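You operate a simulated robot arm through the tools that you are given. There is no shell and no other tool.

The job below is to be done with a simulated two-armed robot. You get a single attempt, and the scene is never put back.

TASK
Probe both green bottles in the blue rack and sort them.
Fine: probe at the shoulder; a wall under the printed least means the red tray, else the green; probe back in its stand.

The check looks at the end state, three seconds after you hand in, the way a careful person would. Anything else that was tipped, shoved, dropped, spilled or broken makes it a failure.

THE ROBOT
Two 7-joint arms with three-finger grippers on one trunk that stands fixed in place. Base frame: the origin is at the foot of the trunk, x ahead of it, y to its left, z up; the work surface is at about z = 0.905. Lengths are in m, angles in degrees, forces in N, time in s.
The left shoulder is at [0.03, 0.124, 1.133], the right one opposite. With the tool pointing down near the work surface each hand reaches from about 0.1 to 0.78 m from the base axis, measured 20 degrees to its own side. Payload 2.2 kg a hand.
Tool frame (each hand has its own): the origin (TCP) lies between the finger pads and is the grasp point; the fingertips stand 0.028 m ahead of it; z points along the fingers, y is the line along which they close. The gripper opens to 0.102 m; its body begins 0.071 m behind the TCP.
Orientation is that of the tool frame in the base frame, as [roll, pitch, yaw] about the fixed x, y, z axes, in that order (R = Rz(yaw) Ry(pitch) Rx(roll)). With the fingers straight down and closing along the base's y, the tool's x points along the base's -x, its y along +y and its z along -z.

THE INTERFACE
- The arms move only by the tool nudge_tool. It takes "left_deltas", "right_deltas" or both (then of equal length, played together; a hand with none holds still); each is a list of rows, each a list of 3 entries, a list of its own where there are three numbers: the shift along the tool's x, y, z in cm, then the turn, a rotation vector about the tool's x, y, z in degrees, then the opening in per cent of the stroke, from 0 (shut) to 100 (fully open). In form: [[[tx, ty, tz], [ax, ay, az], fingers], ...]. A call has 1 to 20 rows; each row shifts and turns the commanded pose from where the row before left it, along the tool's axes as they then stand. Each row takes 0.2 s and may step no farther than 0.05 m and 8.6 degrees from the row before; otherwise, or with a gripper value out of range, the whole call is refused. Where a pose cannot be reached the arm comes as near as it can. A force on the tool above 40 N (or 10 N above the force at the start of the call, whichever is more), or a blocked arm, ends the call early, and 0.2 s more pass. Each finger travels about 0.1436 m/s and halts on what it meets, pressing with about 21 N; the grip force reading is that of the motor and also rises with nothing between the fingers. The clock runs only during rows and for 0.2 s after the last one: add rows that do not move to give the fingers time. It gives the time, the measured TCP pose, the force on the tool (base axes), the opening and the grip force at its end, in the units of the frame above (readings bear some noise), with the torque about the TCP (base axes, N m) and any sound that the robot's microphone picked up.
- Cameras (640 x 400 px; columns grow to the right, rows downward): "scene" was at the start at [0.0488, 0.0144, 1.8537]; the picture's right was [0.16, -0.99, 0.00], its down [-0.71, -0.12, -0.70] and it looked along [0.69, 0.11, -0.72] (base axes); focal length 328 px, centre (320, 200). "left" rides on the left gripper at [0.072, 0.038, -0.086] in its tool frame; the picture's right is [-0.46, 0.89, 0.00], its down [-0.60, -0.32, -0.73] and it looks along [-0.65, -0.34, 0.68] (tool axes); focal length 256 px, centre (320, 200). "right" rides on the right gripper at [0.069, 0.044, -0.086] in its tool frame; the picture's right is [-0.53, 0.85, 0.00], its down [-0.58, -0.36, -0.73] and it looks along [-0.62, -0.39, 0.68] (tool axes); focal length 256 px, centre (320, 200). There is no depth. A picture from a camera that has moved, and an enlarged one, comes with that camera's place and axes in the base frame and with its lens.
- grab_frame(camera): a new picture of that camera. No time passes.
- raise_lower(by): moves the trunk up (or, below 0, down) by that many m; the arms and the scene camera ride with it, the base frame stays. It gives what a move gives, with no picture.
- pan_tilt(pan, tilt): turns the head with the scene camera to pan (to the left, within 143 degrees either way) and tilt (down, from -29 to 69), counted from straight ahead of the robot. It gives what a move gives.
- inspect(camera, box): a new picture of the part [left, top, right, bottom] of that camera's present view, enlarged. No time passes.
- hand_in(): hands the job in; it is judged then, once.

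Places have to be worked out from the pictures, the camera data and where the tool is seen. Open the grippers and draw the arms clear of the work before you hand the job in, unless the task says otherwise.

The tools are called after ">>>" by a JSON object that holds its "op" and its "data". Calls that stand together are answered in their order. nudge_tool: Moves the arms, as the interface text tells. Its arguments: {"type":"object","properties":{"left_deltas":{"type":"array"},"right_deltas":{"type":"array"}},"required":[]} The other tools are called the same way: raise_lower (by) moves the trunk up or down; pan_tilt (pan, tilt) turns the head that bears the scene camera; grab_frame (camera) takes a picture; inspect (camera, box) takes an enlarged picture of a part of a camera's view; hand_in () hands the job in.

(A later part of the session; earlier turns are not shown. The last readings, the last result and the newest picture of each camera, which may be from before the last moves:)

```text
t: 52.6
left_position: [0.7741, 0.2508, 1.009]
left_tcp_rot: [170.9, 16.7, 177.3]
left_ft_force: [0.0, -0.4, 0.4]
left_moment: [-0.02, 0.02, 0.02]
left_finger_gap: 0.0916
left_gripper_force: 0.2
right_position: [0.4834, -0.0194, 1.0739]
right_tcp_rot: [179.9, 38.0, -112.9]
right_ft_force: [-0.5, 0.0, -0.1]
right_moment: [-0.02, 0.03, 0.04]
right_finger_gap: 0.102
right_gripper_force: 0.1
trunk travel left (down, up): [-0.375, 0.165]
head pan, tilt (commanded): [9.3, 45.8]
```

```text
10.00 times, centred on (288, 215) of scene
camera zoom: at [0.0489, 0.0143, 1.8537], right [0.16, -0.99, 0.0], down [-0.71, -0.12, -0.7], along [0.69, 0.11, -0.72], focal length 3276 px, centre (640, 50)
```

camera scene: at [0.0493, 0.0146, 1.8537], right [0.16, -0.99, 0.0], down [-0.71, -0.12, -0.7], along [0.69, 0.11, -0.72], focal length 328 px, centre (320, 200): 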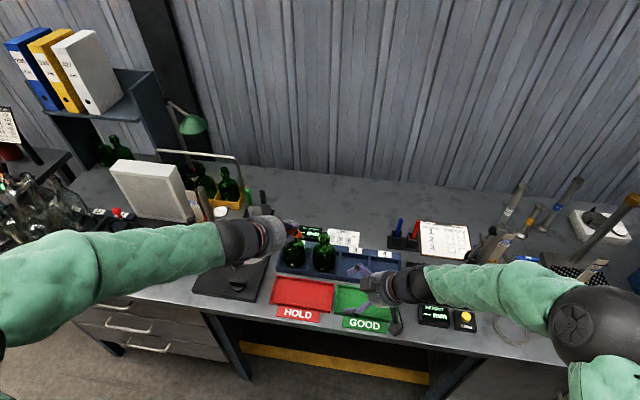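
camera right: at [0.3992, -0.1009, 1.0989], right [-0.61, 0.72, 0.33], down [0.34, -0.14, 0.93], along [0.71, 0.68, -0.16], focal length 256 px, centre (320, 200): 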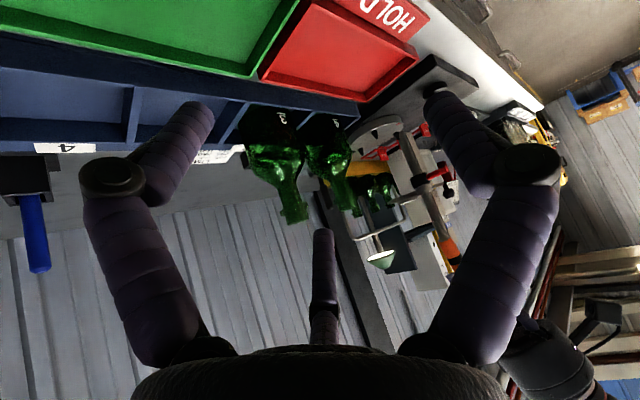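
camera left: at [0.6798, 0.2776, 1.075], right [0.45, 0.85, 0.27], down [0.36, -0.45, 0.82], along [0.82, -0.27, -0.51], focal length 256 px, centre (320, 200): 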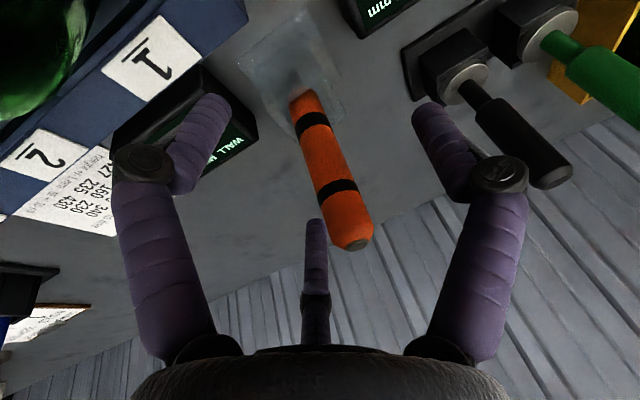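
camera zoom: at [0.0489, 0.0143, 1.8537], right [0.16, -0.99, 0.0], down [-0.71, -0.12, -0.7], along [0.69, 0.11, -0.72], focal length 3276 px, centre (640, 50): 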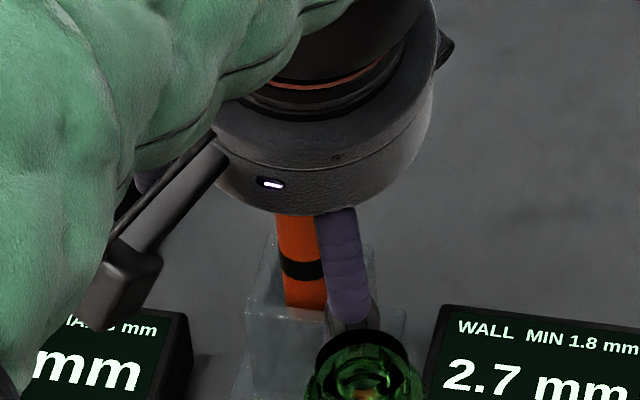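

The probe stands freely in its cup. I lift the open hand straight up clear of it.

>>> {"op": "nudge_tool", "data": {"left_deltas": [[[-0.288, 0.151, -0.946], [0, 0, 0], 90], [[-0.575, 0.302, -1.892], [0, 0, 0], 90], [[-0.575, 0.302, -1.892], [0, 0, 0], 90], [[-0.575, 0.302, -1.892], [0, 0, 0], 90], [[-0.575, 0.302, -1.892], [0, 0, 0], 90], [[-0.575, 0.302, -1.892], [0, 0, 0], 90], [[-0.575, 0.302, -1.892], [0, 0, 0], 90], [[0, 0, 0], [0, 0, 0], 90]]}}

>>> {"op": "grab_frame", "data": {"camera": "left"}}

>>> {"op": "inspect", "data": {"camera": "scene", "box": [240, 190, 368, 270]}}

```text
t: 54.4
left_position: [0.7734, 0.2491, 1.1389]
left_tcp_rot: [170.8, 16.6, 177.3]
left_ft_force: [0.6, 0.1, 0.4]
left_moment: [-0.01, -0.04, -0.02]
left_finger_gap: 0.0919
left_gripper_force: 0.1
right_position: [0.4832, -0.0186, 1.0744]
right_tcp_rot: [180.0, 38.0, -112.9]
right_ft_force: [0.2, 0.9, -0.4]
right_moment: [0.02, 0.0, 0.02]
right_finger_gap: 0.102
right_gripper_force: 0.0
trunk travel left (down, up): [-0.375, 0.165]
head pan, tilt (commanded): [9.3, 45.8]
```

```text
taken
camera left: at [0.6797, 0.2758, 1.2055], right [0.45, 0.85, 0.27], down [0.36, -0.45, 0.82], along [0.82, -0.27, -0.51], focal length 256 px, centre (320, 200)
```

left: 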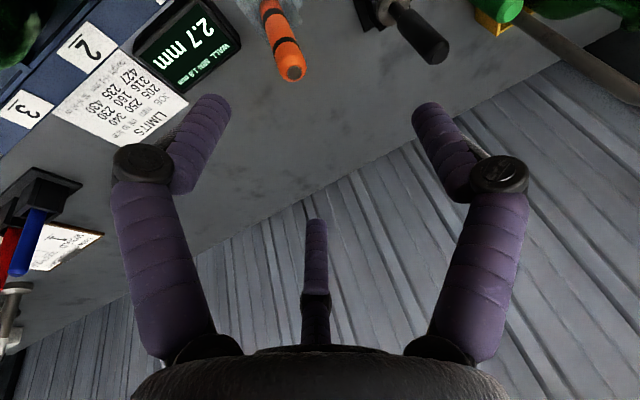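

```text
5.00 times, centred on (304, 230) of scene
camera zoom: at [0.0493, 0.0144, 1.8537], right [0.16, -0.99, 0.0], down [-0.71, -0.12, -0.7], along [0.69, 0.11, -0.72], focal length 1638 px, centre (400, 50)
```

zoom: 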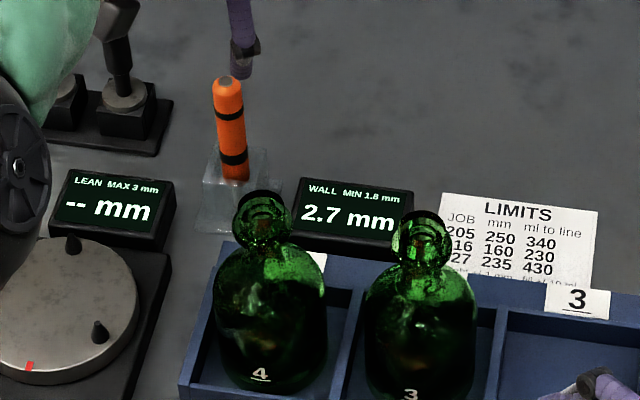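

The probe is standing properly in its cup again. Next I measure the trays carefully against the bottle's diameter before moving any bottle.

>>> {"op": "inspect", "data": {"camera": "scene", "box": [264, 265, 344, 315]}}

>>> {"op": "inspect", "data": {"camera": "scene", "box": [272, 222, 352, 272]}}

>>> {"op": "inspect", "data": {"camera": "right", "box": [240, 0, 432, 130]}}

```text
8.00 times, centred on (304, 290) of scene
camera zoom: at [0.0493, 0.0144, 1.8537], right [0.16, -0.99, 0.0], down [-0.71, -0.12, -0.7], along [0.69, 0.11, -0.72], focal length 2621 px, centre (448, -520)
```

zoom: 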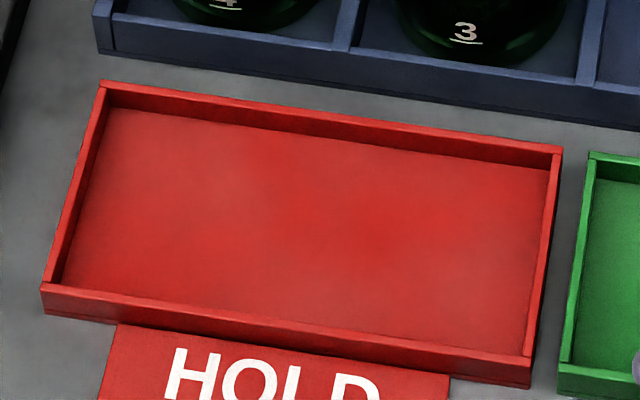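

```text
8.00 times, centred on (312, 247) of scene
camera zoom: at [0.0493, 0.0144, 1.8537], right [0.16, -0.99, 0.0], down [-0.71, -0.12, -0.7], along [0.69, 0.11, -0.72], focal length 2621 px, centre (384, -176)
```

zoom: 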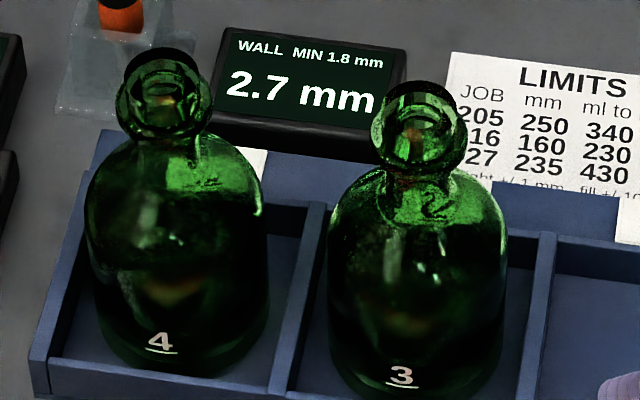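

```text
3.08 times, centred on (336, 65) of right
camera zoom: at [0.4004, -0.1007, 1.0984], right [-0.61, 0.72, 0.33], down [0.34, -0.14, 0.93], along [0.71, 0.68, -0.16], focal length 788 px, centre (271, 615)
```

zoom: 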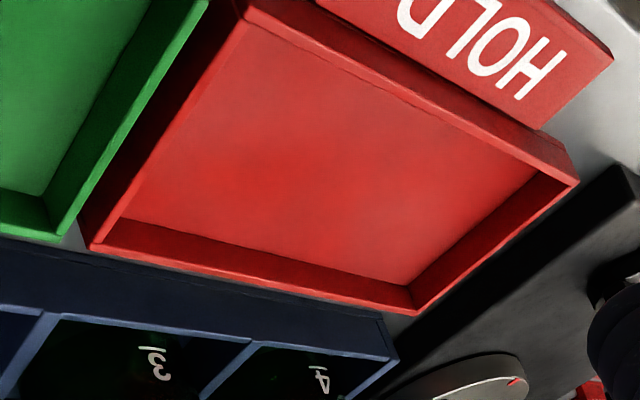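

Red tray: inner floor about x 0.500-0.582, centre (0.541, 0.151); the bottle's diameter is about 0.075, so it fits if centred within 3 mm in x. I bring the left hand back above bottle 4 and set it pointing straight down.

>>> {"op": "nudge_tool", "data": {"left_deltas": [[[3.01, -1.31, -3.27], [0, 0, 0], 70], [[3.01, -1.31, -3.27], [0, 0, 0], 70], [[3.01, -1.31, -3.27], [0, 0, 0], 70], [[0, 0, 0], [4.09, -1.53, -1.49], 70], [[0, 0, 0], [4.09, -1.53, -1.49], 70], [[0, 0, 0], [0, 6.667, 0], 70], [[0, 0, 0], [0, 6.667, 0], 70], [[0, 0, 0], [0, 6.667, 0], 70], [[0, 0, 0], [0, 0, 0], 70], [[0, 0, 0], [0, 0, 0], 70]]}}

>>> {"op": "grab_frame", "data": {"camera": "left"}}

>>> {"op": "inspect", "data": {"camera": "scene", "box": [220, 150, 380, 250]}}

>>> {"op": "grab_frame", "data": {"camera": "right"}}

```text
t: 56.6
left_position: [0.6589, 0.2016, 1.1987]
left_tcp_rot: [179.9, -0.1, -179.9]
left_ft_force: [0.2, 0.1, -0.9]
left_moment: [0.0, 0.0, 0.01]
left_finger_gap: 0.0713
left_gripper_force: 0.1
right_position: [0.4826, -0.0187, 1.0738]
right_tcp_rot: [-180.0, 38.0, -112.8]
right_ft_force: [-0.4, 0.0, -0.2]
right_moment: [-0.02, 0.0, 0.03]
right_finger_gap: 0.1018
right_gripper_force: 0.0
trunk travel left (down, up): [-0.375, 0.165]
head pan, tilt (commanded): [9.3, 45.8]
```

```text
taken
camera left: at [0.588, 0.2374, 1.2854], right [0.46, 0.89, 0.0], down [0.61, -0.32, 0.73], along [0.65, -0.34, -0.68], focal length 256 px, centre (320, 200)
```

left: 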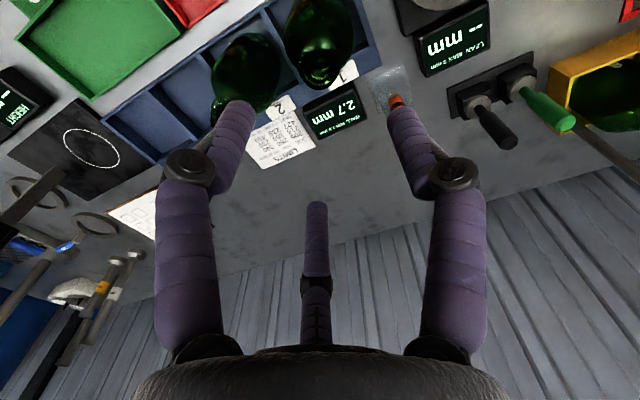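

```text
4.00 times, centred on (300, 200) of scene
camera zoom: at [0.0493, 0.0142, 1.8537], right [0.16, -0.99, 0.0], down [-0.71, -0.12, -0.7], along [0.69, 0.11, -0.72], focal length 1310 px, centre (400, 200)
```

zoom: 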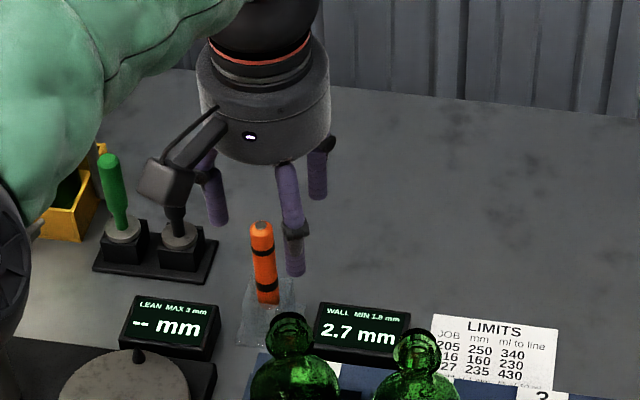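

```text
taken
camera right: at [0.4004, -0.1009, 1.0984], right [-0.61, 0.72, 0.33], down [0.34, -0.14, 0.93], along [0.71, 0.68, -0.16], focal length 256 px, centre (320, 200)
```

right: 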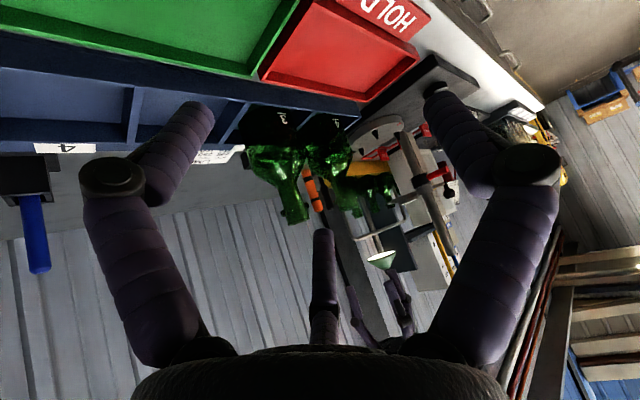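

Now pointing straight down. I zoom on bottle 4's mouth in the left view to fix its position relative to the TCP.

>>> {"op": "inspect", "data": {"camera": "left", "box": [256, 20, 384, 100]}}

>>> {"op": "inspect", "data": {"camera": "scene", "box": [272, 222, 352, 272]}}

>>> {"op": "inspect", "data": {"camera": "right", "box": [240, 100, 400, 230]}}

```text
5.00 times, centred on (320, 60) of left
camera zoom: at [0.588, 0.2374, 1.2854], right [0.46, 0.89, 0.0], down [0.61, -0.32, 0.73], along [0.65, -0.34, -0.68], focal length 1280 px, centre (320, 900)
```

zoom: 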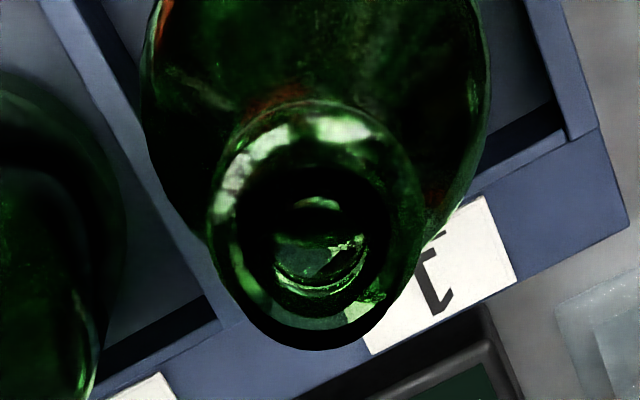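

```text
8.00 times, centred on (312, 247) of scene
camera zoom: at [0.0493, 0.0142, 1.8537], right [0.16, -0.99, 0.0], down [-0.71, -0.12, -0.7], along [0.69, 0.11, -0.72], focal length 2621 px, centre (384, -176)
```

zoom: 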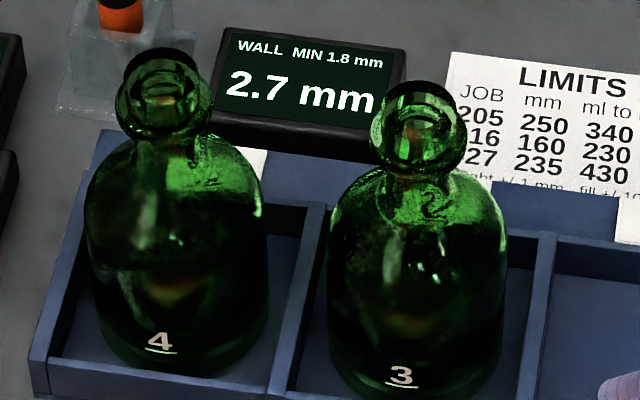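

```text
3.08 times, centred on (320, 165) of right
camera zoom: at [0.4004, -0.1009, 1.0984], right [-0.61, 0.72, 0.33], down [0.34, -0.14, 0.93], along [0.71, 0.68, -0.16], focal length 788 px, centre (320, 308)
```

zoom: 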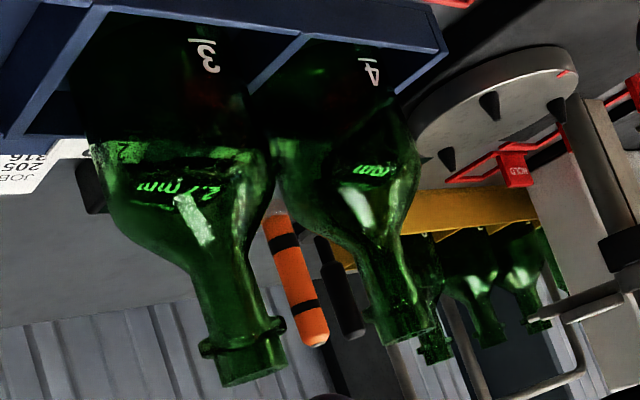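

Bottle 4's axis is at about (0.659, 0.199), within 1 mm of the TCP line. I descend 10 cm so the fingertips are just above the lip, then check.

>>> {"op": "nudge_tool", "data": {"left_deltas": [[[0, 0, 3.5], [0, 0, 0], 70], [[0, 0, 3.5], [0, 0, 0], 70], [[0, 0, 3.0], [0, 0, 0], 70], [[0, 0, 0], [0, 0, 0], 70]]}}

>>> {"op": "grab_frame", "data": {"camera": "left"}}

>>> {"op": "inspect", "data": {"camera": "right", "box": [240, 100, 400, 260]}}

>>> {"op": "inspect", "data": {"camera": "scene", "box": [252, 185, 348, 245]}}

```text
t: 57.6
left_position: [0.6604, 0.202, 1.1003]
left_tcp_rot: [179.8, -0.1, -179.8]
left_ft_force: [-0.3, 0.4, 0.5]
left_moment: [0.01, 0.0, -0.01]
left_finger_gap: 0.0714
left_gripper_force: 0.1
right_position: [0.4812, -0.0192, 1.0736]
right_tcp_rot: [180.0, 38.1, -112.9]
right_ft_force: [0.2, 0.4, -0.1]
right_moment: [0.01, 0.01, 0.02]
right_finger_gap: 0.1022
right_gripper_force: 0.2
trunk travel left (down, up): [-0.375, 0.165]
head pan, tilt (commanded): [9.3, 45.8]
```

```text
taken
camera left: at [0.5886, 0.2379, 1.1864], right [0.46, 0.89, 0.0], down [0.6, -0.32, 0.73], along [0.65, -0.34, -0.68], focal length 256 px, centre (320, 200)
```

left: 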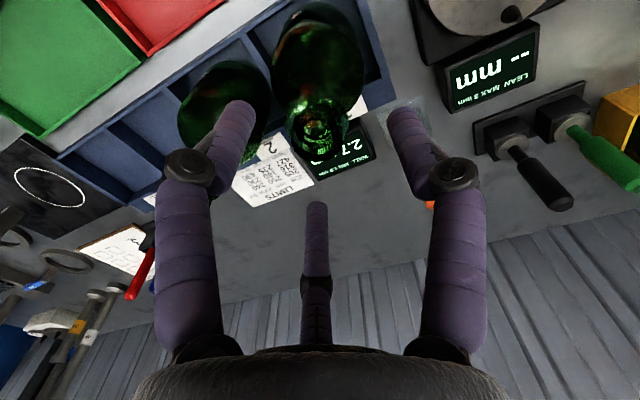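

```text
2.50 times, centred on (320, 180) of right
camera zoom: at [0.3998, -0.1009, 1.0987], right [-0.61, 0.72, 0.33], down [0.34, -0.14, 0.93], along [0.71, 0.68, -0.16], focal length 640 px, centre (320, 250)
```

zoom: 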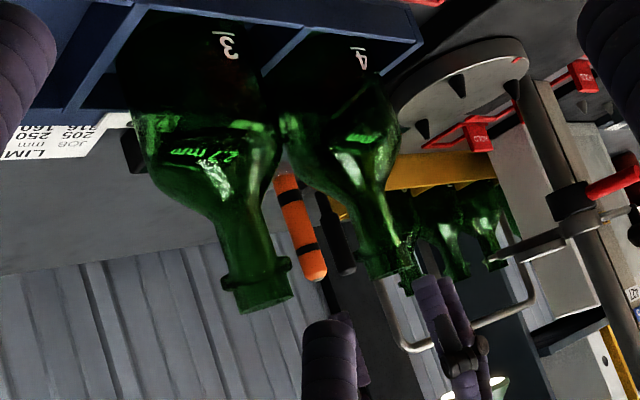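

```text
6.67 times, centred on (300, 215) of scene
camera zoom: at [0.0483, 0.0142, 1.8538], right [0.16, -0.99, 0.0], down [-0.71, -0.12, -0.7], along [0.69, 0.11, -0.72], focal length 2184 px, centre (453, 100)
```

zoom: 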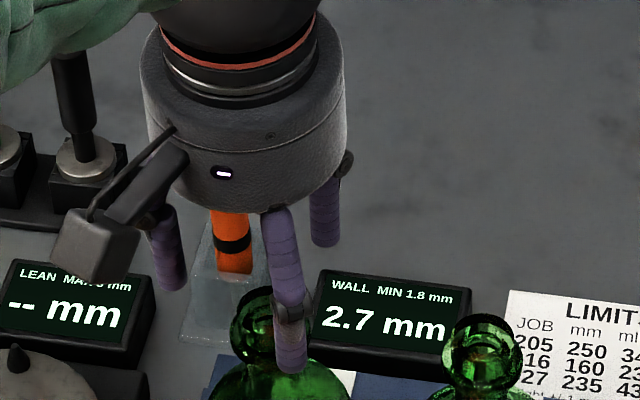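

Well centred over the mouth. I descend 5 cm more so the finger pads are level with the collar ring.

>>> {"op": "nudge_tool", "data": {"left_deltas": [[[0, 0, 2.0], [0, 0, 0], 70], [[0, 0, 2.0], [0, 0, 0], 70], [[0, 0, 1.0], [0, 0, 0], 70], [[0, 0, 0], [0, 0, 0], 60], [[0, 0, 0], [0, 0, 0], 48]]}}

>>> {"op": "grab_frame", "data": {"camera": "left"}}

>>> {"op": "inspect", "data": {"camera": "right", "box": [260, 120, 420, 260]}}

>>> {"op": "inspect", "data": {"camera": "scene", "box": [252, 195, 348, 255]}}

```text
t: 58.8
left_position: [0.6603, 0.2006, 1.0503]
left_tcp_rot: [179.8, 0.0, -179.9]
left_ft_force: [-0.3, -0.3, -0.3]
left_moment: [-0.02, 0.0, -0.01]
left_finger_gap: 0.049
left_gripper_force: 0.0
right_position: [0.4827, -0.0185, 1.0732]
right_tcp_rot: [-179.9, 38.0, -112.9]
right_ft_force: [-0.2, -0.5, 0.1]
right_moment: [0.01, 0.0, 0.0]
right_finger_gap: 0.1019
right_gripper_force: 0.0
trunk travel left (down, up): [-0.375, 0.165]
head pan, tilt (commanded): [9.3, 45.8]
```

```text
taken
camera left: at [0.5887, 0.2388, 1.1367], right [0.46, 0.89, 0.0], down [0.6, -0.32, 0.73], along [0.65, -0.34, -0.68], focal length 256 px, centre (320, 200)
```

left: 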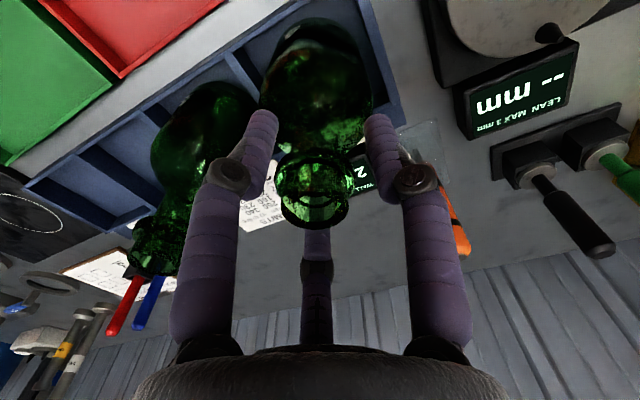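

```text
2.86 times, centred on (340, 190) of right
camera zoom: at [0.4002, -0.1008, 1.0985], right [-0.61, 0.72, 0.33], down [0.34, -0.14, 0.93], along [0.71, 0.68, -0.16], focal length 731 px, centre (263, 229)
```

zoom: 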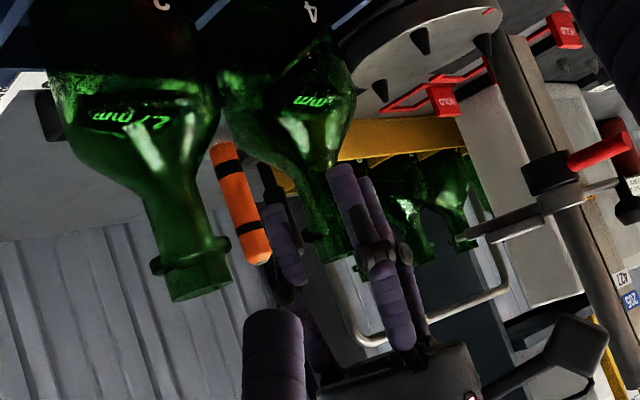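

```text
6.67 times, centred on (300, 225) of scene
camera zoom: at [0.0489, 0.0144, 1.8537], right [0.16, -0.99, 0.0], down [-0.71, -0.12, -0.7], along [0.69, 0.11, -0.72], focal length 2184 px, centre (453, 33)
```

zoom: 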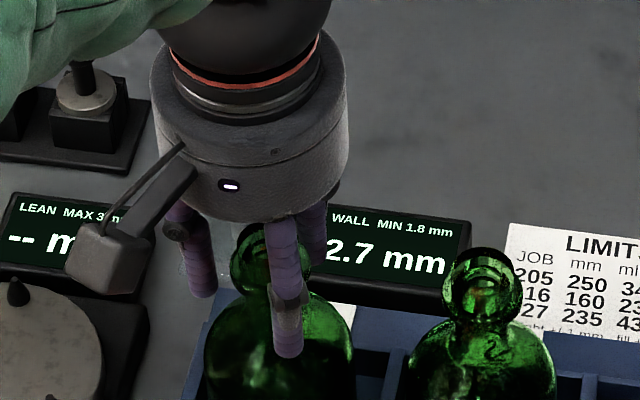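

The mouth is about 1.5-2 mm to -y of the TCP; I shift by that and close the fingers on the neck.

>>> {"op": "nudge_tool", "data": {"left_deltas": [[[0.05, -0.15, 0], [0, 0, 0], 42], [[0, 0, 0], [0, 0, 0], 36], [[0, 0, 0], [0, 0, 0], 30], [[0, 0, 0], [0, 0, 0], 20], [[0, 0, 0], [0, 0, 0], 0], [[0, 0, 0], [0, 0, 0], 0]]}}

>>> {"op": "grab_frame", "data": {"camera": "left"}}

>>> {"op": "inspect", "data": {"camera": "right", "box": [260, 120, 420, 260]}}

```text
t: 60.2
left_position: [0.6604, 0.2002, 1.0499]
left_tcp_rot: [179.9, 0.0, -179.9]
left_ft_force: [1.6, -0.6, 1.5]
left_moment: [0.03, -0.05, 0.0]
left_finger_gap: 0.0363
left_gripper_force: 20.9
right_position: [0.4828, -0.0184, 1.0728]
right_tcp_rot: [-180.0, 37.9, -112.9]
right_ft_force: [-0.5, 0.2, -0.4]
right_moment: [-0.02, 0.03, -0.01]
right_finger_gap: 0.102
right_gripper_force: 0.1
trunk travel left (down, up): [-0.375, 0.165]
head pan, tilt (commanded): [9.3, 45.8]
```

```text
taken
camera left: at [0.5877, 0.2364, 1.1369], right [0.46, 0.89, 0.0], down [0.6, -0.32, 0.73], along [0.65, -0.34, -0.68], focal length 256 px, centre (320, 200)
```

left: 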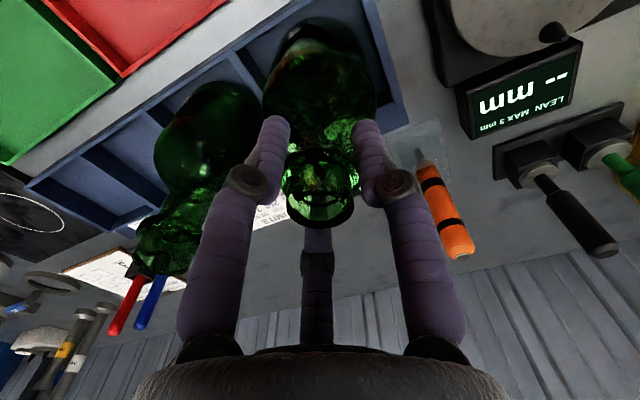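

```text
2.86 times, centred on (340, 190) of right
camera zoom: at [0.4002, -0.1008, 1.0986], right [-0.61, 0.72, 0.33], down [0.34, -0.14, 0.93], along [0.71, 0.68, -0.16], focal length 731 px, centre (263, 229)
```

zoom: 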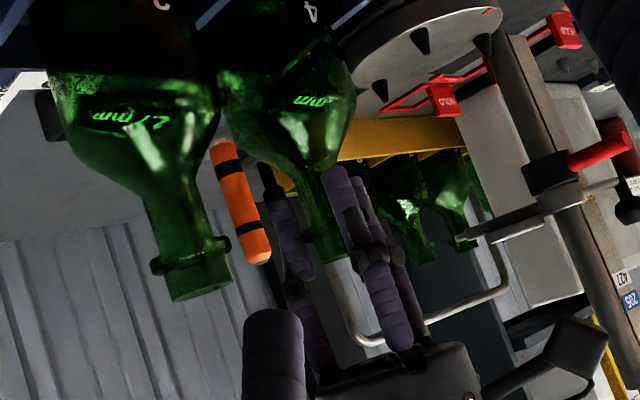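

Gripped on the collar (gap 36 mm, 21 N). I check the probe in its cup, which looks odd through the translucent wall in this view.

>>> {"op": "inspect", "data": {"camera": "left", "box": [370, 100, 498, 270]}}

>>> {"op": "inspect", "data": {"camera": "right", "box": [295, 145, 345, 220]}}

```text
2.35 times, centred on (434, 185) of left
camera zoom: at [0.5877, 0.2364, 1.1369], right [0.46, 0.89, 0.0], down [0.6, -0.32, 0.73], along [0.65, -0.34, -0.68], focal length 602 px, centre (52, 235)
```

zoom: 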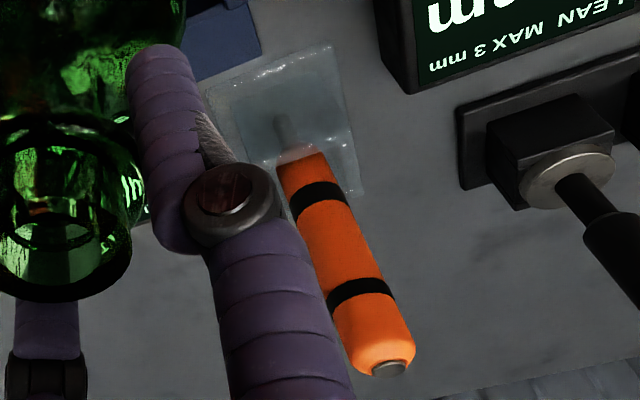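

```text
5.33 times, centred on (320, 182) of right
camera zoom: at [0.4002, -0.1008, 1.0986], right [-0.61, 0.72, 0.33], down [0.34, -0.14, 0.93], along [0.71, 0.68, -0.16], focal length 1365 px, centre (320, 293)
```

zoom: 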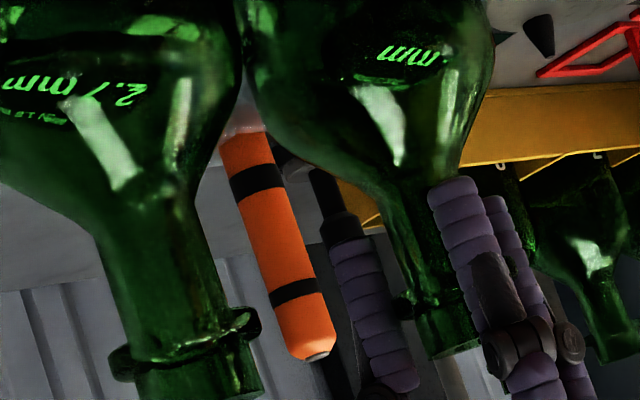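

The probe sits in its cup just as at the start. Now I lift bottle 4 straight up 11 cm.

>>> {"op": "nudge_tool", "data": {"left_deltas": [[[0, 0, -1.0], [0, 0, 0], 0], [[0, 0, -2.0], [0, 0, 0], 0], [[0, 0, -2.0], [0, 0, 0], 0], [[0, 0, -2.0], [0, 0, 0], 0], [[0, 0, -2.0], [0, 0, 0], 0], [[0, 0, -2.0], [0, 0, 0], 0], [[0, 0, 0], [0, 0, 0], 0], [[0, 0, 0], [0, 0, 0], 0]]}}

>>> {"op": "grab_frame", "data": {"camera": "left"}}

>>> {"op": "grab_frame", "data": {"camera": "right"}}

>>> {"op": "inspect", "data": {"camera": "scene", "box": [232, 170, 392, 270]}}

```text
t: 62.0
left_position: [0.6586, 0.1987, 1.1585]
left_tcp_rot: [179.9, -0.1, -179.9]
left_ft_force: [0.0, 0.5, -3.7]
left_moment: [-0.03, 0.01, 0.02]
left_finger_gap: 0.0362
left_gripper_force: 21.1
right_position: [0.4826, -0.0188, 1.0738]
right_tcp_rot: [180.0, 38.0, -113.0]
right_ft_force: [-0.1, -0.1, 0.6]
right_moment: [-0.01, 0.01, -0.03]
right_finger_gap: 0.102
right_gripper_force: 0.0
trunk travel left (down, up): [-0.375, 0.165]
head pan, tilt (commanded): [9.3, 45.8]
```

```text
taken
camera left: at [0.5863, 0.2354, 1.2449], right [0.46, 0.89, 0.0], down [0.61, -0.32, 0.73], along [0.65, -0.34, -0.68], focal length 256 px, centre (320, 200)
```

left: 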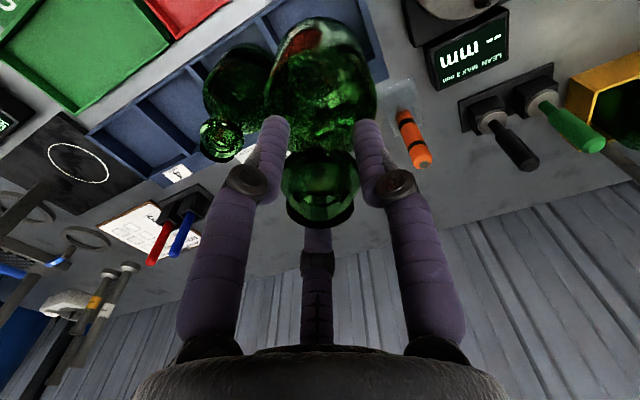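

```text
taken
camera right: at [0.4002, -0.1007, 1.0985], right [-0.61, 0.72, 0.33], down [0.34, -0.14, 0.93], along [0.71, 0.68, -0.16], focal length 256 px, centre (320, 200)
```

right: 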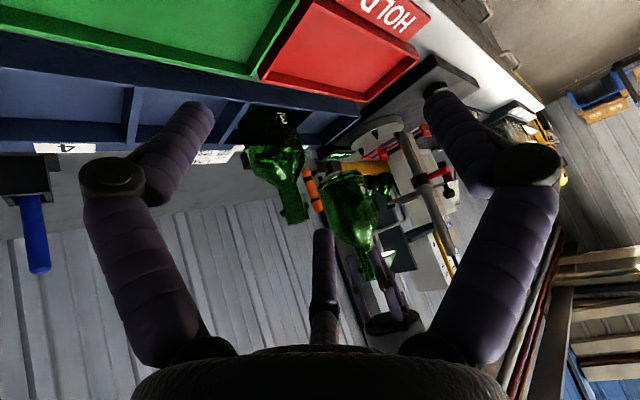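

```text
4.00 times, centred on (312, 220) of scene
camera zoom: at [0.0489, 0.0144, 1.8537], right [0.16, -0.99, 0.0], down [-0.71, -0.12, -0.7], along [0.69, 0.11, -0.72], focal length 1310 px, centre (352, 120)
```

zoom: 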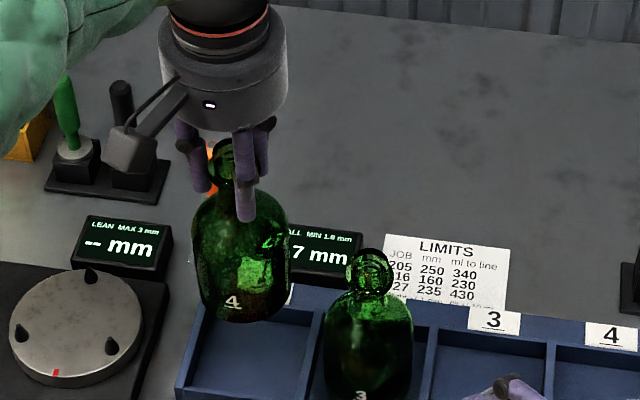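

Bottle 4 hangs upright from the hand. I carry it slowly toward the robot and then across to above the red tray's centre (0.541, 0.151).

>>> {"op": "nudge_tool", "data": {"left_deltas": [[[1.5, 0, 0], [0, 0, 0], 0], [[2.0, 0, 0], [0, 0, 0], 0], [[2.0, 0, 0], [0, 0, 0], 0], [[2.0, 0, 0], [0, 0, 0], 0], [[2.0, -0.8, 0], [0, 0, 0], 0], [[1.3, -1.2, 0], [0, 0, 0], 0], [[1.0, -1.2, 0], [0, 0, 0], 0], [[0, -1.0, 0], [0, 0, 0], 0], [[0, -0.6, 0], [0, 0, 0], 0], [[0, 0, 0], [0, 0, 0], 0], [[0, 0, 0], [0, 0, 0], 0], [[0, 0, 0], [0, 0, 0], 0]]}}

>>> {"op": "grab_frame", "data": {"camera": "left"}}

>>> {"op": "grab_frame", "data": {"camera": "right"}}

>>> {"op": "inspect", "data": {"camera": "scene", "box": [232, 220, 392, 320]}}

```text
t: 64.6
left_position: [0.5407, 0.1503, 1.1586]
left_tcp_rot: [179.9, -0.1, 179.9]
left_ft_force: [1.0, -0.5, -3.2]
left_moment: [0.0, 0.03, 0.02]
left_finger_gap: 0.0365
left_gripper_force: 21.0
right_position: [0.4828, -0.0184, 1.0724]
right_tcp_rot: [-180.0, 38.0, -112.9]
right_ft_force: [0.2, -0.8, -0.1]
right_moment: [-0.02, 0.04, 0.02]
right_finger_gap: 0.1018
right_gripper_force: 0.0
trunk travel left (down, up): [-0.375, 0.165]
head pan, tilt (commanded): [9.3, 45.8]
```

```text
taken
camera left: at [0.4684, 0.1873, 1.245], right [0.46, 0.89, 0.0], down [0.61, -0.32, 0.73], along [0.65, -0.34, -0.68], focal length 256 px, centre (320, 200)
```

left: 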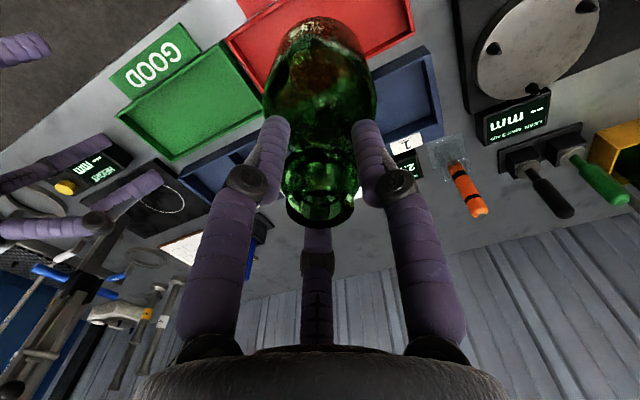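

```text
taken
camera right: at [0.4003, -0.1007, 1.0985], right [-0.61, 0.72, 0.33], down [0.34, -0.14, 0.93], along [0.71, 0.68, -0.16], focal length 256 px, centre (320, 200)
```

right: 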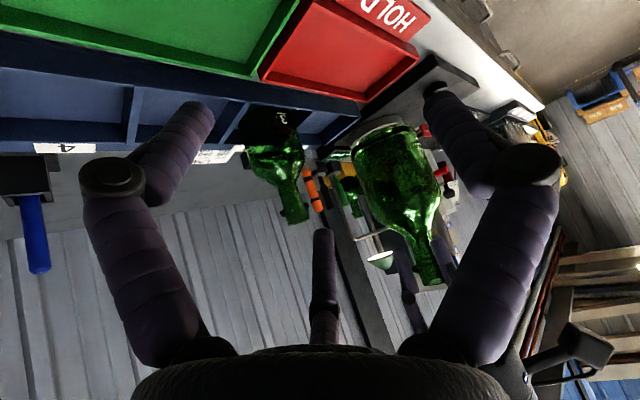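

```text
4.00 times, centred on (312, 270) of scene
camera zoom: at [0.049, 0.0145, 1.8537], right [0.16, -0.99, 0.0], down [-0.71, -0.12, -0.7], along [0.69, 0.11, -0.72], focal length 1310 px, centre (352, -80)
```

zoom: 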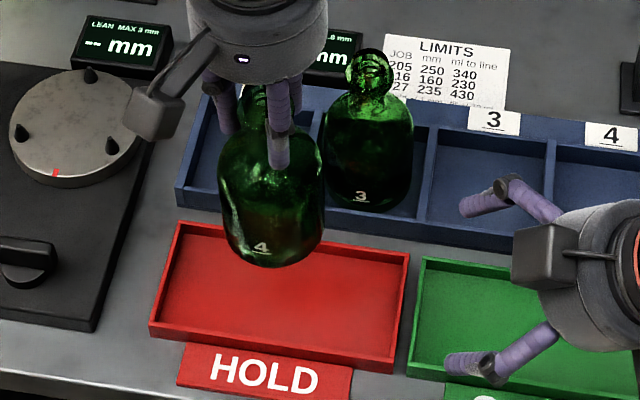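

Bottle 4 is over the red tray. I check that it hangs plumb before lowering, using the side view.

>>> {"op": "inspect", "data": {"camera": "right", "box": [330, 100, 490, 300]}}

>>> {"op": "inspect", "data": {"camera": "left", "box": [240, 0, 400, 240]}}

```text
2.00 times, centred on (410, 200) of right
camera zoom: at [0.4003, -0.1007, 1.0985], right [-0.61, 0.72, 0.33], down [0.34, -0.14, 0.93], along [0.71, 0.68, -0.16], focal length 512 px, centre (140, 200)
```

zoom: 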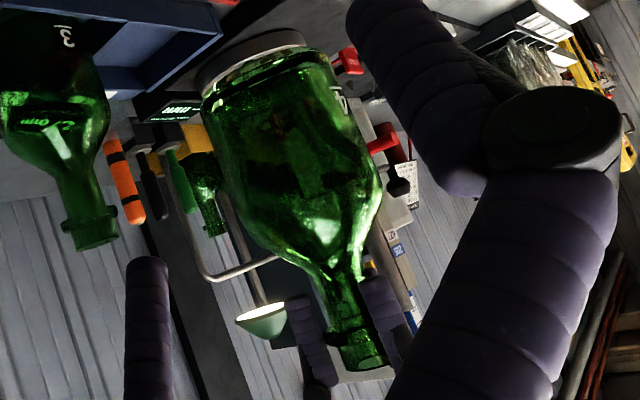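

```text
1.67 times, centred on (320, 120) of left
camera zoom: at [0.4684, 0.1873, 1.245], right [0.46, 0.89, 0.0], down [0.61, -0.32, 0.73], along [0.65, -0.34, -0.68], focal length 427 px, centre (320, 333)
```

zoom: 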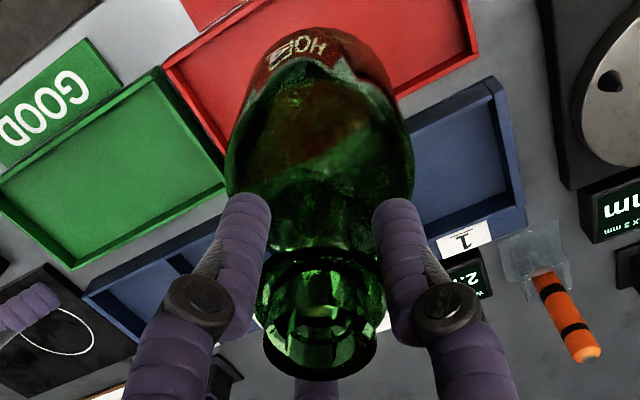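

I measure the hang angle more carefully with larger zooms of the base and the neck.

>>> {"op": "inspect", "data": {"camera": "right", "box": [345, 100, 457, 170]}}

>>> {"op": "inspect", "data": {"camera": "right", "box": [370, 190, 482, 300]}}

>>> {"op": "inspect", "data": {"camera": "scene", "box": [268, 225, 348, 290]}}

```text
5.71 times, centred on (401, 135) of right
camera zoom: at [0.4003, -0.1007, 1.0985], right [-0.61, 0.72, 0.33], down [0.34, -0.14, 0.93], along [0.71, 0.68, -0.16], focal length 1463 px, centre (-143, 571)
```

zoom: 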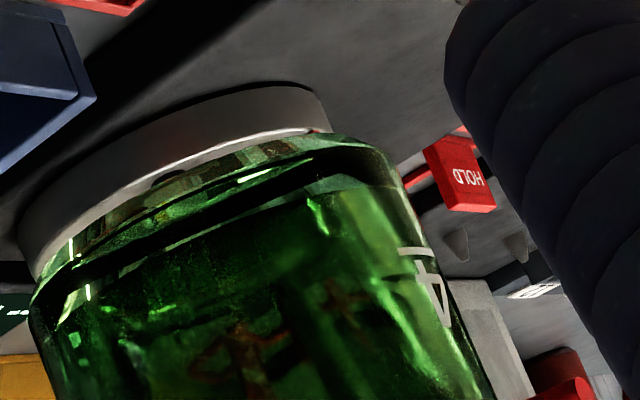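

```text
3.64 times, centred on (426, 245) of right
camera zoom: at [0.4003, -0.1007, 1.0985], right [-0.61, 0.72, 0.33], down [0.34, -0.14, 0.93], along [0.71, 0.68, -0.16], focal length 931 px, centre (-66, 36)
```

zoom: 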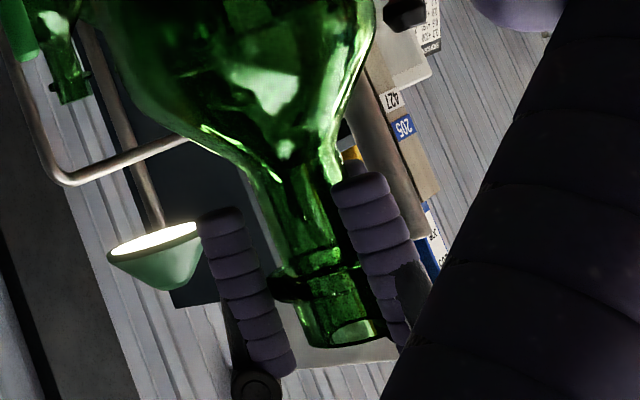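

```text
6.15 times, centred on (308, 258) of scene
camera zoom: at [0.049, 0.0145, 1.8537], right [0.16, -0.99, 0.0], down [-0.71, -0.12, -0.7], along [0.69, 0.11, -0.72], focal length 2016 px, centre (394, -154)
```

zoom: 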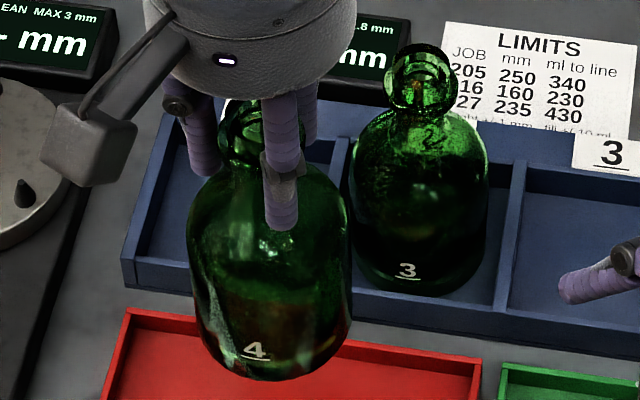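

The bottle hangs plumb to within about a degree, axis near (0.541, 0.152). I lower it 8 cm so its base is about 3 cm over the tray floor, and check alignment with the tray walls.

>>> {"op": "nudge_tool", "data": {"left_deltas": [[[0, 0, 1.5], [0, 0, 0], 0], [[0, 0, 2.0], [0, 0, 0], 0], [[0, 0, 2.0], [0, 0, 0], 0], [[0, 0, 1.5], [0, 0, 0], 0], [[0, 0, 1.0], [0, 0, 0], 0], [[0, 0, 0], [0, 0, 0], 0], [[0, 0, 0], [0, 0, 0], 0]]}}

>>> {"op": "inspect", "data": {"camera": "scene", "box": [260, 240, 340, 315]}}

>>> {"op": "inspect", "data": {"camera": "right", "box": [290, 0, 480, 130]}}

>>> {"op": "grab_frame", "data": {"camera": "left"}}

```text
t: 66.2
left_position: [0.5414, 0.1518, 1.0787]
left_tcp_rot: [179.9, 0.0, -179.9]
left_ft_force: [0.3, 0.9, -3.0]
left_moment: [0.0, 0.0, 0.0]
left_finger_gap: 0.0364
left_gripper_force: 21.2
right_position: [0.4826, -0.0177, 1.0734]
right_tcp_rot: [180.0, 37.9, -112.9]
right_ft_force: [0.1, -1.0, 0.8]
right_moment: [0.02, 0.0, -0.02]
right_finger_gap: 0.102
right_gripper_force: 0.0
trunk travel left (down, up): [-0.375, 0.165]
head pan, tilt (commanded): [9.3, 45.8]
```

```text
5.33 times, centred on (300, 278) of scene
camera zoom: at [0.0492, 0.0145, 1.8537], right [0.16, -0.99, 0.0], down [-0.71, -0.12, -0.7], along [0.69, 0.11, -0.72], focal length 1747 px, centre (427, -213)
```

zoom: 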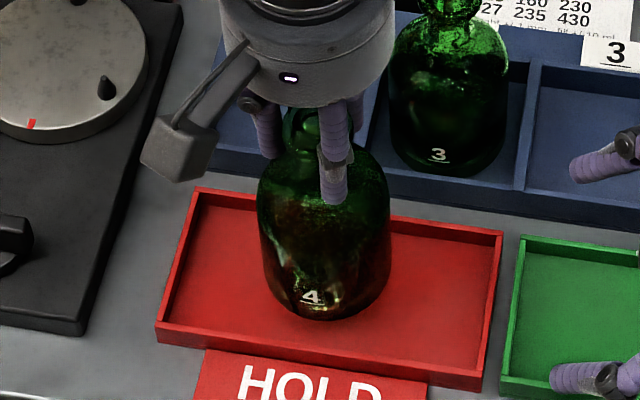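

```text
3.08 times, centred on (385, 65) of right
camera zoom: at [0.4003, -0.1007, 1.0985], right [-0.61, 0.72, 0.33], down [0.34, -0.14, 0.93], along [0.71, 0.68, -0.16], focal length 788 px, centre (120, 615)
```

zoom: 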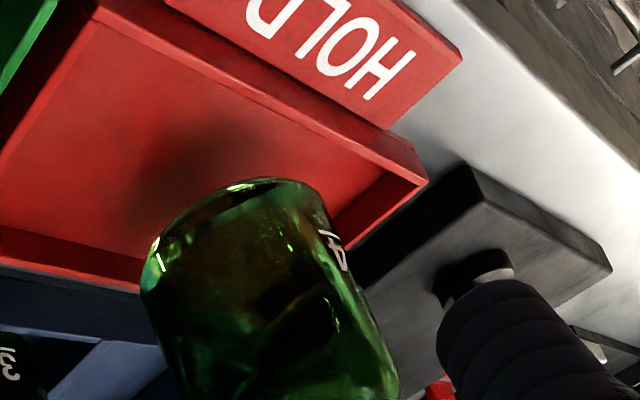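

```text
taken
camera left: at [0.4691, 0.1883, 1.1655], right [0.46, 0.89, 0.0], down [0.61, -0.32, 0.73], along [0.65, -0.34, -0.68], focal length 256 px, centre (320, 200)
```

left: 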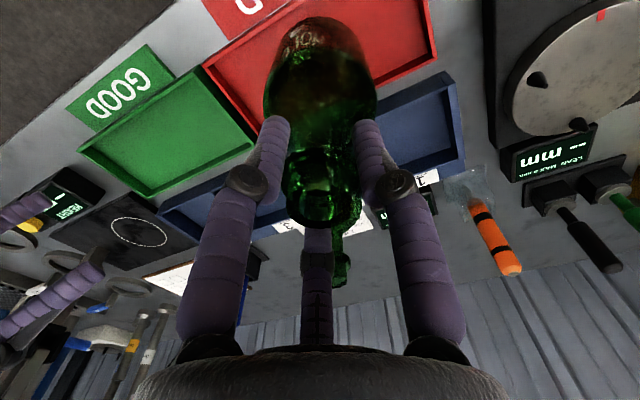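

Base centre reads (0.541, 0.154), with about 3 mm clearance front and back. I lower on, watching for early contact that would mean touching a rim.

>>> {"op": "nudge_tool", "data": {"left_deltas": [[[0, 0, 1.0], [0, 0, 0], 0], [[0, 0, 0.6], [0, 0, 0], 0], [[0, 0, 0], [0, 0, 0], 0]]}}

>>> {"op": "nudge_tool", "data": {"left_deltas": [[[0, 0, 0.5], [0, 0, 0], 0], [[0, 0, 0], [0, 0, 0], 0]]}}

>>> {"op": "inspect", "data": {"camera": "scene", "box": [260, 240, 340, 315]}}

>>> {"op": "inspect", "data": {"camera": "right", "box": [290, 0, 480, 130]}}

```text
t: 67.0
left_position: [0.5417, 0.1525, 1.0619]
left_tcp_rot: [179.9, 0.1, -179.9]
left_ft_force: [0.1, 0.7, -3.0]
left_moment: [-0.03, 0.03, 0.03]
left_finger_gap: 0.0363
left_gripper_force: 20.9
right_position: [0.4821, -0.0178, 1.0732]
right_tcp_rot: [-179.9, 37.9, -112.9]
right_ft_force: [0.0, -0.1, 0.0]
right_moment: [0.0, -0.03, 0.01]
right_finger_gap: 0.102
right_gripper_force: 0.0
trunk travel left (down, up): [-0.375, 0.165]
head pan, tilt (commanded): [9.3, 45.8]
```

```text
t: 67.6
left_position: [0.5401, 0.151, 1.0586]
left_tcp_rot: [179.9, -0.1, -179.9]
left_ft_force: [-0.5, -0.4, -3.9]
left_moment: [0.01, -0.02, -0.01]
left_finger_gap: 0.0366
left_gripper_force: 20.6
right_position: [0.4824, -0.019, 1.0729]
right_tcp_rot: [-179.9, 38.0, -112.9]
right_ft_force: [0.5, 0.4, 0.6]
right_moment: [0.04, 0.01, -0.01]
right_finger_gap: 0.1022
right_gripper_force: 0.1
trunk travel left (down, up): [-0.375, 0.165]
head pan, tilt (commanded): [9.3, 45.8]
```

```text
5.33 times, centred on (300, 278) of scene
camera zoom: at [0.049, 0.0144, 1.8537], right [0.16, -0.99, 0.0], down [-0.71, -0.12, -0.7], along [0.69, 0.11, -0.72], focal length 1747 px, centre (427, -213)
```

zoom: 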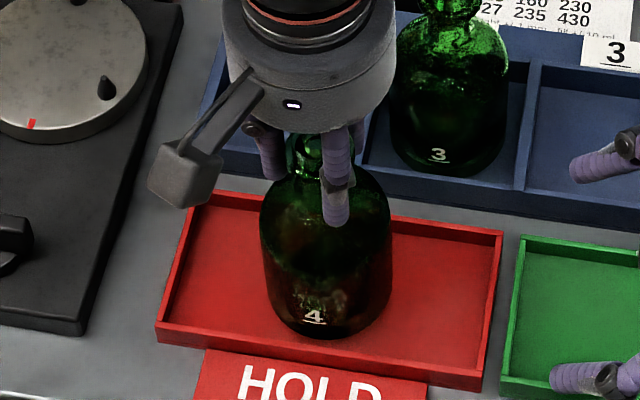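

```text
3.08 times, centred on (385, 65) of right
camera zoom: at [0.4002, -0.1007, 1.0985], right [-0.61, 0.72, 0.33], down [0.34, -0.14, 0.93], along [0.71, 0.68, -0.16], focal length 788 px, centre (120, 615)
```

zoom: 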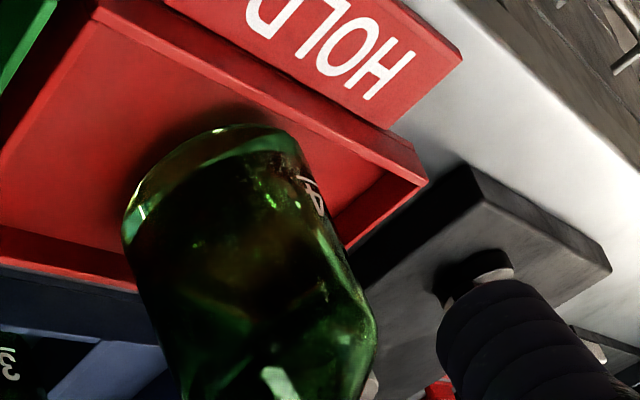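

Clear of the walls. I lower in 4 mm then 3 mm steps until the base touches the floor.

>>> {"op": "nudge_tool", "data": {"left_deltas": [[[0, 0, 0.4], [0, 0, 0], 0], [[0, 0, 0], [0, 0, 0], 0]]}}

>>> {"op": "nudge_tool", "data": {"left_deltas": [[[0, 0, 0.3], [0, 0, 0], 0], [[0, 0, 0], [0, 0, 0], 0]]}}

>>> {"op": "nudge_tool", "data": {"left_deltas": [[[0, 0, 0.2], [0, 0, 0], 0], [[0, 0, 0], [0, 0, 0], 0]]}}

>>> {"op": "inspect", "data": {"camera": "scene", "box": [260, 240, 340, 315]}}

```text
t: 68.2
left_position: [0.5402, 0.1516, 1.0534]
left_tcp_rot: [179.9, -0.1, -179.9]
left_ft_force: [0.0, -0.6, -2.8]
left_moment: [0.02, 0.0, 0.0]
left_finger_gap: 0.0365
left_gripper_force: 20.8
right_position: [0.482, -0.0186, 1.0736]
right_tcp_rot: [-180.0, 37.9, -112.9]
right_ft_force: [0.0, -0.7, 0.7]
right_moment: [0.0, 0.0, 0.0]
right_finger_gap: 0.1019
right_gripper_force: 0.1
trunk travel left (down, up): [-0.375, 0.165]
head pan, tilt (commanded): [9.3, 45.8]
```

```text
t: 68.8
left_position: [0.5415, 0.1522, 1.0513]
left_tcp_rot: [179.9, 0.0, -179.9]
left_ft_force: [0.3, 0.2, -2.7]
left_moment: [0.0, -0.04, 0.02]
left_finger_gap: 0.0365
left_gripper_force: 21.1
right_position: [0.4832, -0.0186, 1.0735]
right_tcp_rot: [180.0, 38.2, -112.9]
right_ft_force: [-0.6, 0.7, 0.0]
right_moment: [0.0, 0.02, 0.01]
right_finger_gap: 0.1022
right_gripper_force: 0.1
trunk travel left (down, up): [-0.375, 0.165]
head pan, tilt (commanded): [9.3, 45.8]
```

```text
t: 69.4
left_position: [0.5412, 0.151, 1.0505]
left_tcp_rot: [179.8, 0.1, -180.0]
left_ft_force: [0.3, 1.2, 7.8]
left_moment: [0.02, 0.26, 0.03]
left_finger_gap: 0.0363
left_gripper_force: 20.5
right_position: [0.4813, -0.0184, 1.074]
right_tcp_rot: [180.0, 38.0, -112.8]
right_ft_force: [0.6, -0.5, -0.1]
right_moment: [-0.04, 0.02, 0.02]
right_finger_gap: 0.1018
right_gripper_force: 0.0
trunk travel left (down, up): [-0.375, 0.165]
head pan, tilt (commanded): [9.3, 45.8]
```

```text
5.33 times, centred on (300, 278) of scene
camera zoom: at [0.048, 0.0143, 1.8539], right [0.16, -0.99, 0.0], down [-0.71, -0.12, -0.7], along [0.69, 0.11, -0.72], focal length 1747 px, centre (427, -213)
```

zoom: 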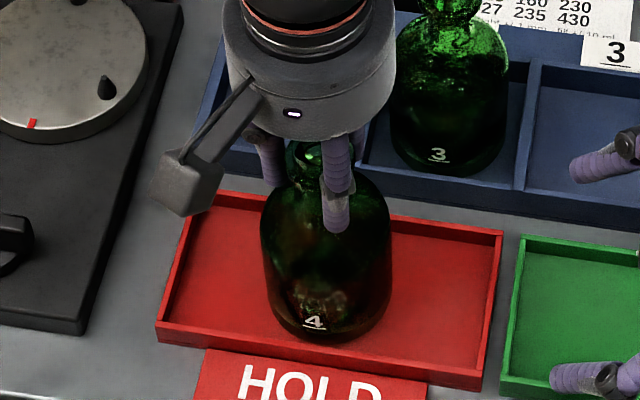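

The base has met the tray floor at the expected height. I ease up 1 mm and open the fingers gently.

>>> {"op": "nudge_tool", "data": {"left_deltas": [[[0, 0, -0.1], [0, 0, 0], 0], [[0, 0, 0], [0, 0, 38], 0]]}}

```text
refused: row 2 steps farther than a row can; nothing moved
```

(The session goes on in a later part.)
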